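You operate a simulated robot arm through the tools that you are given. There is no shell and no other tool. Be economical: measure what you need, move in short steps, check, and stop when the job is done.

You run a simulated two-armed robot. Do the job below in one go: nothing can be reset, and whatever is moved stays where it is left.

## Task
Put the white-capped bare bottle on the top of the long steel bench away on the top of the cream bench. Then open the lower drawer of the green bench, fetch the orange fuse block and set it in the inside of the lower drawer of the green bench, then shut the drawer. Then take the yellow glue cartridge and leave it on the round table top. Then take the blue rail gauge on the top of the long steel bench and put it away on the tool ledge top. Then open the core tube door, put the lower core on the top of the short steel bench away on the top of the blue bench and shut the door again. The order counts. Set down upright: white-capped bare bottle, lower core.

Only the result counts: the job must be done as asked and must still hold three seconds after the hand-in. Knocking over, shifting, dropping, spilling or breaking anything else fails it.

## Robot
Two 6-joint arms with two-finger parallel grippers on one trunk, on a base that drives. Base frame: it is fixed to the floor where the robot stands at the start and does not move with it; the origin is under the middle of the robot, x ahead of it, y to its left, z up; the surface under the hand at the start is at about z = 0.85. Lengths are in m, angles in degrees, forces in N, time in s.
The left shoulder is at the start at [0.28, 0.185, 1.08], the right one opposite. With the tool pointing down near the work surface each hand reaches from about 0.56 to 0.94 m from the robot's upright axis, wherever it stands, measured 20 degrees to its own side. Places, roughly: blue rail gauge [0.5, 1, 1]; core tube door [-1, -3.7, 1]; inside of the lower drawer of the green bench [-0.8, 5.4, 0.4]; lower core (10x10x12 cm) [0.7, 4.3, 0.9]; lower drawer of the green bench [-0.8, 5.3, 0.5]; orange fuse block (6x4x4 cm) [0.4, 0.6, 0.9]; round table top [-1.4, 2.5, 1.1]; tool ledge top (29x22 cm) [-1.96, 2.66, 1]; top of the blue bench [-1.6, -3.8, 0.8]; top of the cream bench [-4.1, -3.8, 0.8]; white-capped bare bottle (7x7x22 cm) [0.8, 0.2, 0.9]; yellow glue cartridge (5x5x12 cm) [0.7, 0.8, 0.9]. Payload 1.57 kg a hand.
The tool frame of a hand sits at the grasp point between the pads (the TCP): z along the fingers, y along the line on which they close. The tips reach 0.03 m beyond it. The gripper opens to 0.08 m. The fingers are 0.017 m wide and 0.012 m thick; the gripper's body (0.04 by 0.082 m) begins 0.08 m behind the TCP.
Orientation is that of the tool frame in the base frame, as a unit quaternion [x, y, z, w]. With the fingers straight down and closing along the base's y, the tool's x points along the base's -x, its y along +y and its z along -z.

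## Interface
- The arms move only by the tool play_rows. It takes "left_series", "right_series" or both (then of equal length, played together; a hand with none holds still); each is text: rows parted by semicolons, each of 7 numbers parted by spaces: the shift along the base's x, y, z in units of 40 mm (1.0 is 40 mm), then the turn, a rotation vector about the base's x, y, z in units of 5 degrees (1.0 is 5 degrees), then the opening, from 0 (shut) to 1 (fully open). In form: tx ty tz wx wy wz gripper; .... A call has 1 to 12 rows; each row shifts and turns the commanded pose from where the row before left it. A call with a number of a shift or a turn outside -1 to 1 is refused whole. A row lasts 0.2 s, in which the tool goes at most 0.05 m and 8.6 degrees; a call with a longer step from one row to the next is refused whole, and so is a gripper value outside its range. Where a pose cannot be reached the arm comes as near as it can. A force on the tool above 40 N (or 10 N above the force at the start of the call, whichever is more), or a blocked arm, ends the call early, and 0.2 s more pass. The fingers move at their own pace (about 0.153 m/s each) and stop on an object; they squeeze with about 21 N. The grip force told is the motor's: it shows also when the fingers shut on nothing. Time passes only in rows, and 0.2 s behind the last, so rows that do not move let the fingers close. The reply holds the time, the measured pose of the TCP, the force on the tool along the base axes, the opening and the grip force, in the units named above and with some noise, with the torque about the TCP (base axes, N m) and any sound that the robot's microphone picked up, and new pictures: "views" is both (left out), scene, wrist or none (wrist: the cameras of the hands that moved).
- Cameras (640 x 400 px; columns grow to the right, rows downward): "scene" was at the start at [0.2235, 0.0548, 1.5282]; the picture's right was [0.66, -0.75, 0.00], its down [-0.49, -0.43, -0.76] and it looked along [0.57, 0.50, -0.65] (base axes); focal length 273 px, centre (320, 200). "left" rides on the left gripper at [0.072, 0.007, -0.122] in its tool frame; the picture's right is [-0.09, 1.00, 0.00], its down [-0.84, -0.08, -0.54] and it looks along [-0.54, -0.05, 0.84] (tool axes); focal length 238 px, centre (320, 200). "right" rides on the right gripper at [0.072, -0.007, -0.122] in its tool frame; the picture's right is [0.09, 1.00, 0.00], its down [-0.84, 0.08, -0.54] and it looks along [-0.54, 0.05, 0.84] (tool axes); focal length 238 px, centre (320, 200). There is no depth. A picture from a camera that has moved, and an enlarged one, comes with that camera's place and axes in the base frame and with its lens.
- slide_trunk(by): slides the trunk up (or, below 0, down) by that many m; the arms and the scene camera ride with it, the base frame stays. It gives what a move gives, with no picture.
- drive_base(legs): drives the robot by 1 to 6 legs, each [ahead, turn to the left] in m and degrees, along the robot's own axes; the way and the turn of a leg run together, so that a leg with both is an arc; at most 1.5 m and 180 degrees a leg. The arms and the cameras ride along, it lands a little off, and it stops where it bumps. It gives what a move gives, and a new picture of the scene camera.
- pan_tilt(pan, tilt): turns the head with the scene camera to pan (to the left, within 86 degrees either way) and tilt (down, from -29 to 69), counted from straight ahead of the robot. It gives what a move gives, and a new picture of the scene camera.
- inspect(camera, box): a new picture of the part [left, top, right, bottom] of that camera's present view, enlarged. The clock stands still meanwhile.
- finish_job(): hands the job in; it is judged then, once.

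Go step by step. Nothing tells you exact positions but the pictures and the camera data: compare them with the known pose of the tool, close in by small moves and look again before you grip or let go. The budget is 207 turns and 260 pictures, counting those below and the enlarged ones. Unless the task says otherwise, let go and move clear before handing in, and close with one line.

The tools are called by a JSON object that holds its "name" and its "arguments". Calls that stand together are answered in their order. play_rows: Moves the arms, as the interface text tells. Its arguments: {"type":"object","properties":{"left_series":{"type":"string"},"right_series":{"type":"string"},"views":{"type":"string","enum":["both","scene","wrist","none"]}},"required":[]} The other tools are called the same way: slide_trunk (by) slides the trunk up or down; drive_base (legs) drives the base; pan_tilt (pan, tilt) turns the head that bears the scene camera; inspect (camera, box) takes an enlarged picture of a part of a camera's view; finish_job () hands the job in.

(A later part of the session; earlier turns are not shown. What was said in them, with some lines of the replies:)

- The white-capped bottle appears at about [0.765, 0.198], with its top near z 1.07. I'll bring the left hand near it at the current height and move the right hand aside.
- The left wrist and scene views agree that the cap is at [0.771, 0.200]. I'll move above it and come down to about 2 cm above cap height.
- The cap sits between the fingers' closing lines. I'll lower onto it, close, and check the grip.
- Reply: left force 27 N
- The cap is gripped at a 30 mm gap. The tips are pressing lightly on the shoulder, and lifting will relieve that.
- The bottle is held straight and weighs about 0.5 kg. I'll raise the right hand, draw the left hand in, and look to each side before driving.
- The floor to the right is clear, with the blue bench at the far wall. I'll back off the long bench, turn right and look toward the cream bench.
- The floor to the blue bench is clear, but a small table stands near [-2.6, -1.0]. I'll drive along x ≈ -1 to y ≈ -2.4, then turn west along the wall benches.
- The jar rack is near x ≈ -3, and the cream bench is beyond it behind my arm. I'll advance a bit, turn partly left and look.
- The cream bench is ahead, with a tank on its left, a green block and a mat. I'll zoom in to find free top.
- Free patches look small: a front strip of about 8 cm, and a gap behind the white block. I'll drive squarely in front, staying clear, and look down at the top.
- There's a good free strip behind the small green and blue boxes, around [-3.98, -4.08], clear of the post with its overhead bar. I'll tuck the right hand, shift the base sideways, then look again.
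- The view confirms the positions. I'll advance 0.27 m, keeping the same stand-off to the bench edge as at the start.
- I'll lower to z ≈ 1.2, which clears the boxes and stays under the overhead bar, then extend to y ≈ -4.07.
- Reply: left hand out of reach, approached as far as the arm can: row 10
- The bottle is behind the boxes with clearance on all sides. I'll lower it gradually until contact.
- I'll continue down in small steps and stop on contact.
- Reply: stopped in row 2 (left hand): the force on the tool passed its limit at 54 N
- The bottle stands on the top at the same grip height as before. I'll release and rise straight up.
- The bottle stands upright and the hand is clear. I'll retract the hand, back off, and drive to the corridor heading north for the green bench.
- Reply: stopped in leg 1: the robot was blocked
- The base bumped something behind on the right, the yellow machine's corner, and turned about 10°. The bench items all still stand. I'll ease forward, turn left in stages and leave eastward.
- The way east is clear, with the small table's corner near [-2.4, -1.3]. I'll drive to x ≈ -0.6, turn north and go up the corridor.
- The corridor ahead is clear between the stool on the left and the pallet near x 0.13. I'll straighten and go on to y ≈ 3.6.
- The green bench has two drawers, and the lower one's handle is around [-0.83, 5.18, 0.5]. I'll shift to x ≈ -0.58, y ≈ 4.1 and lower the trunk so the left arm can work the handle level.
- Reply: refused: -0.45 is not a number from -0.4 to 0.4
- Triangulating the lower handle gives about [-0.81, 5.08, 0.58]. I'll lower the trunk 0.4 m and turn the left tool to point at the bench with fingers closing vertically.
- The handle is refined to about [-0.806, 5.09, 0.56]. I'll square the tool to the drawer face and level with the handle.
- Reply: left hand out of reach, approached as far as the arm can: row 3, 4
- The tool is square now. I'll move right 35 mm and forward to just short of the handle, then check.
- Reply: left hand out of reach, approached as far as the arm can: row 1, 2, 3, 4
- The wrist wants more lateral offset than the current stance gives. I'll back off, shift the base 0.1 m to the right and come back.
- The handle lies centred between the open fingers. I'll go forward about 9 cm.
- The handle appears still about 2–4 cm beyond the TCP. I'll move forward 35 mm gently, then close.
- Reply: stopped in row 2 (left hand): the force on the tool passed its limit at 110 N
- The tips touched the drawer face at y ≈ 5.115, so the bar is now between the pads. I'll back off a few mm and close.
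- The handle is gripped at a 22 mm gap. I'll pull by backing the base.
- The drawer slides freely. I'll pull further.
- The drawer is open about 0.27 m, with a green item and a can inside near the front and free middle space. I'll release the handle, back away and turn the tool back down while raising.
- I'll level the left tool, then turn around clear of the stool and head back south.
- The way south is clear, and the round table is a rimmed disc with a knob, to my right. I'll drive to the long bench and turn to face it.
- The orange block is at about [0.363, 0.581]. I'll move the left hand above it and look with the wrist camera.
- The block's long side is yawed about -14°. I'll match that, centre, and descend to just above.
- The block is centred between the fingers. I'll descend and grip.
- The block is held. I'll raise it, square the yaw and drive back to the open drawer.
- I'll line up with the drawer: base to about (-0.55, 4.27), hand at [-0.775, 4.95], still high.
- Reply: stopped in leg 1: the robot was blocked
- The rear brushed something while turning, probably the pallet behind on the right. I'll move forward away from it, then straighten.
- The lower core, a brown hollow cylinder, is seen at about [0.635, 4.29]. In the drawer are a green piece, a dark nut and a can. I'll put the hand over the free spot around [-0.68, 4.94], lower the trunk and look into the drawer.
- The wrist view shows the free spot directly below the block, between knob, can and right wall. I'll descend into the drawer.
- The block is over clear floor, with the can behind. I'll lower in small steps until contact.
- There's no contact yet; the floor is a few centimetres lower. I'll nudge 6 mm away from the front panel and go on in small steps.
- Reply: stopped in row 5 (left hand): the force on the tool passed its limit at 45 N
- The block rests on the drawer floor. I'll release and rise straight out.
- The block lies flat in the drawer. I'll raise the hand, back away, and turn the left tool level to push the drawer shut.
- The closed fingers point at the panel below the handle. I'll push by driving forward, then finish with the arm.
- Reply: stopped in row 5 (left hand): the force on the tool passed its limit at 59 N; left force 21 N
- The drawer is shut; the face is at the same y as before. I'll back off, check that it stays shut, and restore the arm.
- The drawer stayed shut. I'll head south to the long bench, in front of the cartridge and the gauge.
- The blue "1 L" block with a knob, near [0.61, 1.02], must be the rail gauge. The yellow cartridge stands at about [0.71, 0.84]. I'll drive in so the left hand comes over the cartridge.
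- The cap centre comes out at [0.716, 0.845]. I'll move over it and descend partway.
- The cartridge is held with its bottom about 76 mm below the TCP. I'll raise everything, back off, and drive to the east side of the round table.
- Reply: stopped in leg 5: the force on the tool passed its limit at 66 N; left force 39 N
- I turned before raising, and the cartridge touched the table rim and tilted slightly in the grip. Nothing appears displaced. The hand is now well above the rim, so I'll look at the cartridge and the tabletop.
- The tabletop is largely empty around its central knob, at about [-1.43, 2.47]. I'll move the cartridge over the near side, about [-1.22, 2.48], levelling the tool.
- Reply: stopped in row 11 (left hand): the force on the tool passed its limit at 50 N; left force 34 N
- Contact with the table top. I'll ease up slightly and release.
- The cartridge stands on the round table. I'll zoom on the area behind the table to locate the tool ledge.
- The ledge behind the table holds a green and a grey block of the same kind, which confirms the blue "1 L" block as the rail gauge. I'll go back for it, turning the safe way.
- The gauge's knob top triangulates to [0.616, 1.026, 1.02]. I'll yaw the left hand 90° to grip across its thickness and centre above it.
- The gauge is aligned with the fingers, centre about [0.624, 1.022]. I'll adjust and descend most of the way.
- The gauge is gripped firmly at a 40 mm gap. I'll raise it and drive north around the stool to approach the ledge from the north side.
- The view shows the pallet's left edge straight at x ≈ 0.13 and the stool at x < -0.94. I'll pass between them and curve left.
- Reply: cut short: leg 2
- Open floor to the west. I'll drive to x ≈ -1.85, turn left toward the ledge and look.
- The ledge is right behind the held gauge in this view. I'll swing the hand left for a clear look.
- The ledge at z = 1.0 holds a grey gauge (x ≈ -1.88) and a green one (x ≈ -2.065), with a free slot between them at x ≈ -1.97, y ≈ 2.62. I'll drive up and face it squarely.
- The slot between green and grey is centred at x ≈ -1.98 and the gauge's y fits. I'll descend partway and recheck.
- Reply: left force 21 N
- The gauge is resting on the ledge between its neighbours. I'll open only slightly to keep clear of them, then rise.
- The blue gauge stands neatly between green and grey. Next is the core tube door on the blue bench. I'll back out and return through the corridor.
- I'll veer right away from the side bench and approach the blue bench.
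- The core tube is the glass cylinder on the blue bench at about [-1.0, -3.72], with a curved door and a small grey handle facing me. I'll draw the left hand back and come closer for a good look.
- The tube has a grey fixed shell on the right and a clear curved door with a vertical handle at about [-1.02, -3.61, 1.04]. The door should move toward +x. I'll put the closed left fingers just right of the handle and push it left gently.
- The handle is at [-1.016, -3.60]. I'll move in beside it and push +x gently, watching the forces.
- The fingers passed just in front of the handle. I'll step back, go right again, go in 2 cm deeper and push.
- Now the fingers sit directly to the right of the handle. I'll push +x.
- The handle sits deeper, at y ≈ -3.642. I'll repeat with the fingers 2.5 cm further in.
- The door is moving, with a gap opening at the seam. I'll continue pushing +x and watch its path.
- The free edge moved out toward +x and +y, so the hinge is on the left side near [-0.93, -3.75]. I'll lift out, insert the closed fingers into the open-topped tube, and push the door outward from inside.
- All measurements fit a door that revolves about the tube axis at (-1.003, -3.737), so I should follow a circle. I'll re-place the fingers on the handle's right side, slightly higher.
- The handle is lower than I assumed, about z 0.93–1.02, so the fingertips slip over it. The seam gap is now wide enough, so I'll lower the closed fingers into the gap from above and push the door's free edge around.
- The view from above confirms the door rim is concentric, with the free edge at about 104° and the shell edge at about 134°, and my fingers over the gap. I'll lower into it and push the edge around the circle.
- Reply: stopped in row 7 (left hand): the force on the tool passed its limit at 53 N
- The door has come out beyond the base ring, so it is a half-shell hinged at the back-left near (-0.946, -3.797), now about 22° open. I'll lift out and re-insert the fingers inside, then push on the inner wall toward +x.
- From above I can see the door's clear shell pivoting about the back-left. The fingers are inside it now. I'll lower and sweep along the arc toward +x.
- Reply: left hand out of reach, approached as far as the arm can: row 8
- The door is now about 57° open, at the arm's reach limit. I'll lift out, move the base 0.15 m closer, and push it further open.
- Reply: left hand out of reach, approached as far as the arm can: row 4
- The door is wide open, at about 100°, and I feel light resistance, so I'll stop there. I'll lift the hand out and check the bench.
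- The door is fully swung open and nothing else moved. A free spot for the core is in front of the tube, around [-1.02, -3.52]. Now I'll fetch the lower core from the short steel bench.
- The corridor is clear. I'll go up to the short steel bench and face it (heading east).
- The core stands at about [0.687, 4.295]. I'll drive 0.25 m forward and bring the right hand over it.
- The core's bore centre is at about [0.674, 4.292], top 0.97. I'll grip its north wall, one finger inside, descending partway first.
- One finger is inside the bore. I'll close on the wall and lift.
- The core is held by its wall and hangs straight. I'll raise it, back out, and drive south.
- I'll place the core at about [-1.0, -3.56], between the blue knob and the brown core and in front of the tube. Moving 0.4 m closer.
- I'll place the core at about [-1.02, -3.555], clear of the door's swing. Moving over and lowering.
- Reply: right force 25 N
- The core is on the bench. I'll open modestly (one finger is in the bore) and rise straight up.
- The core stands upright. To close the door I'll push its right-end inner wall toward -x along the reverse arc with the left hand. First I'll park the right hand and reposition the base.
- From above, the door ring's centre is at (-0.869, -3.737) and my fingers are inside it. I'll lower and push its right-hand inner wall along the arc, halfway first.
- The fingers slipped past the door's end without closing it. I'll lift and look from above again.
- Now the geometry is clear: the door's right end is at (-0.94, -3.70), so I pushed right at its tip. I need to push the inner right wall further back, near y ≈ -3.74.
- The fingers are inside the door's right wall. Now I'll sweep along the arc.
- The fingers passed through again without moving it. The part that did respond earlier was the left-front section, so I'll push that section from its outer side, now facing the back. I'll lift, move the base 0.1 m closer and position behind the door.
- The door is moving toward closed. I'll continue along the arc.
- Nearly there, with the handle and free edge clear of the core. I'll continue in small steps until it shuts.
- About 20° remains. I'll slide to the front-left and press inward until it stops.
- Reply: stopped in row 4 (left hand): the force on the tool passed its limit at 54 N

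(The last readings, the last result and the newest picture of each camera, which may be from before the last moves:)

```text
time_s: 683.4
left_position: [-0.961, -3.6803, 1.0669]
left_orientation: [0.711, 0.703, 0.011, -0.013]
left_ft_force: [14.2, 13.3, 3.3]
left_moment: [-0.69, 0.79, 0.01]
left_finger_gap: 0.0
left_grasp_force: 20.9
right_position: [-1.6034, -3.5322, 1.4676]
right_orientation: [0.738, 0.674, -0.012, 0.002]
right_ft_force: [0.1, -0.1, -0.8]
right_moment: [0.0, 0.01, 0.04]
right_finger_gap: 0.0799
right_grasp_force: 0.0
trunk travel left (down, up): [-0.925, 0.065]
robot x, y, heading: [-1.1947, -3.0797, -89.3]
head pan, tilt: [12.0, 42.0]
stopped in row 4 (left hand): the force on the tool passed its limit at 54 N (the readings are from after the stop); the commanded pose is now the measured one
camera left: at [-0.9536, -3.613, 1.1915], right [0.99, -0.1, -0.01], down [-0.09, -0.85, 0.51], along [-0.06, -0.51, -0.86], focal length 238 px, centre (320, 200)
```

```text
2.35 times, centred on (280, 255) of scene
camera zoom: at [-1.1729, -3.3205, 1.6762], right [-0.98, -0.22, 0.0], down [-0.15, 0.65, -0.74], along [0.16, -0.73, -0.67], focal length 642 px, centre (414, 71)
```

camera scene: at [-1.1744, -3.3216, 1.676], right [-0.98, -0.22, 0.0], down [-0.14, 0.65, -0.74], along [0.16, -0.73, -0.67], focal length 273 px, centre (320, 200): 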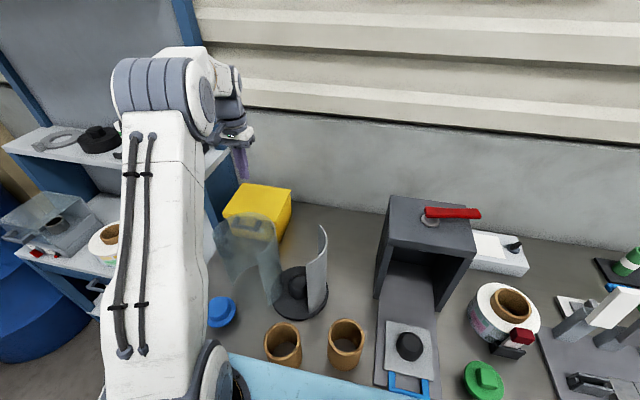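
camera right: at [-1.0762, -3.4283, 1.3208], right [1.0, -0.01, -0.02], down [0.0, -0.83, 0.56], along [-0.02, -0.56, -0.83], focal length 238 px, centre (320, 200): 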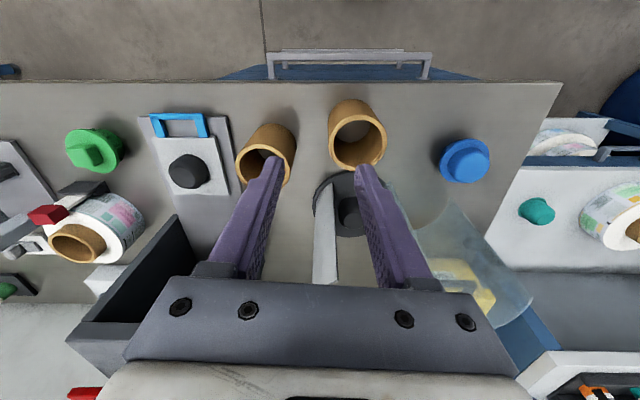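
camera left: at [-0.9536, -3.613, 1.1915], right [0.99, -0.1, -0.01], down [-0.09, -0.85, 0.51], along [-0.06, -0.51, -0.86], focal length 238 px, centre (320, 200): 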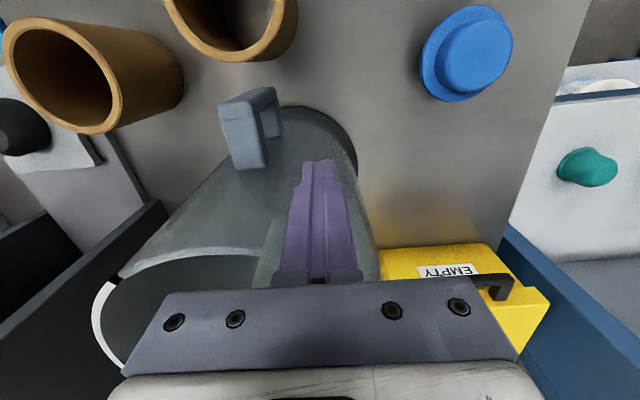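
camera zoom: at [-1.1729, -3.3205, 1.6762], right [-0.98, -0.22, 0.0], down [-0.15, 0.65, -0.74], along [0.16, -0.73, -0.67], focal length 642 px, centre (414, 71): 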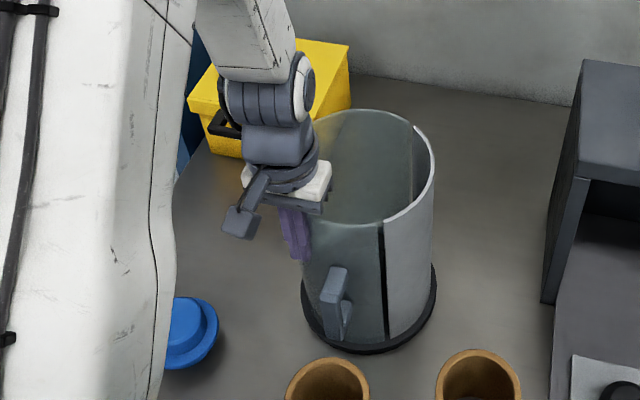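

The door is shut against its stop, with the seam as at the start. I'll ease off, lift and check.

{"name": "play_rows", "arguments": {"left_series": "0.3 0.4 0 0 0 0 0;0 0.5 0.3 0 0 0 0;0 0 1 0 0 0 0;0 0 1 0 0 0 0;0 0 1 0 0 0 0;0 0 1 0 0 0 0;0.5 0.8 0.5 0 0 0 0;0.5 0.8 0.5 0 0 0 0;0.3 0.8 0 0 0 0 0;0.3 0.8 0 0 0 0 0;0 0 0 0 0 0 0", "views": "scene"}}

{"name": "inspect", "arguments": {"camera": "scene", "box": [190, 170, 370, 340]}}

```text
time_s: 685.8
left_position: [-0.8877, -3.5181, 1.2802]
left_orientation: [0.712, 0.703, 0.009, -0.011]
left_ft_force: [1.0, -0.2, 0.2]
left_moment: [0.01, 0.02, 0.01]
left_finger_gap: 0.0
left_grasp_force: 21.5
right_position: [-1.6041, -3.5328, 1.4665]
right_orientation: [0.738, 0.675, -0.012, 0.003]
right_ft_force: [0.1, 0.8, -0.1]
right_moment: [-0.05, 0.02, -0.02]
right_finger_gap: 0.08
right_grasp_force: 0.1
trunk travel left (down, up): [-0.925, 0.065]
robot x, y, heading: [-1.1925, -3.0802, -89.0]
head pan, tilt: [12.0, 42.0]
camera scene: at [-1.1739, -3.3211, 1.6761], right [-0.98, -0.22, 0.0], down [-0.15, 0.65, -0.74], along [0.16, -0.73, -0.67], focal length 273 px, centre (320, 200)
```

scene: 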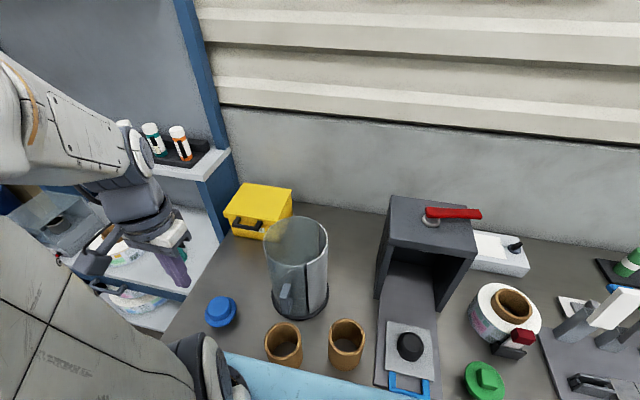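

```text
2.35 times, centred on (280, 255) of scene
camera zoom: at [-1.1739, -3.3211, 1.6761], right [-0.98, -0.22, 0.0], down [-0.15, 0.65, -0.74], along [0.16, -0.73, -0.67], focal length 642 px, centre (414, 71)
```

zoom: 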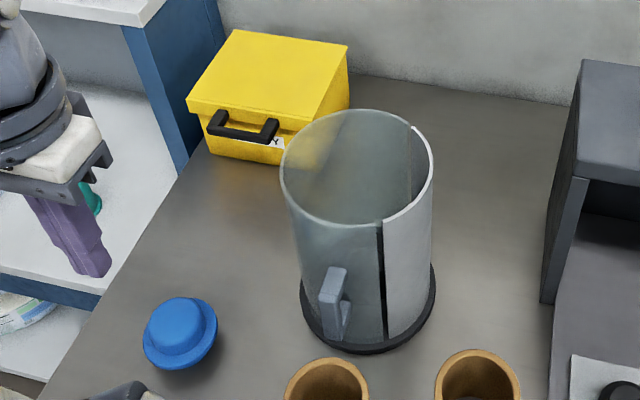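

The door is closed as at the start and both cores stand upright. I'll back the robot clear and take a last look.

{"name": "drive_base", "arguments": {"legs": [[-0.5, 0]]}}

```text
time_s: 688.7
left_position: [-0.8918, -3.0154, 1.2785]
left_orientation: [0.711, 0.703, 0.009, -0.011]
left_ft_force: [0.0, 0.0, 0.3]
left_moment: [0.0, 0.02, 0.03]
left_finger_gap: 0.0
left_grasp_force: 20.8
right_position: [-1.6098, -3.0326, 1.4661]
right_orientation: [0.738, 0.674, -0.012, 0.0]
right_ft_force: [0.0, -0.8, 0.8]
right_moment: [0.02, -0.03, -0.01]
right_finger_gap: 0.0798
right_grasp_force: 0.1
trunk travel left (down, up): [-0.925, 0.065]
robot x, y, heading: [-1.2018, -2.5782, -89.3]
head pan, tilt: [12.0, 42.0]
camera scene: at [-1.1798, -2.8192, 1.6761], right [-0.98, -0.22, 0.0], down [-0.15, 0.65, -0.74], along [0.16, -0.72, -0.67], focal length 273 px, centre (320, 200)
```

scene: 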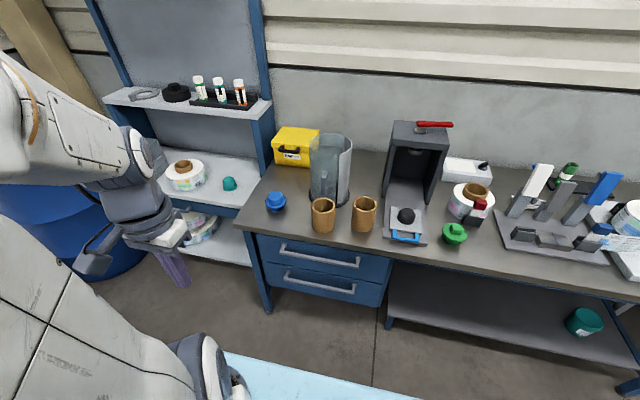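

Everything is placed, the drawer and the tube door are shut, and both hands are clear. I'm handing in the job.

{"name": "finish_job", "arguments": {}}

```text
The job is handed in.
```

All five steps are done in the order you gave and handed in, with the bottle and the lower core standing upright. The base brushed the yellow machine and something near the pallet, and the cartridge touched the round table's rim, but nothing looked shifted.
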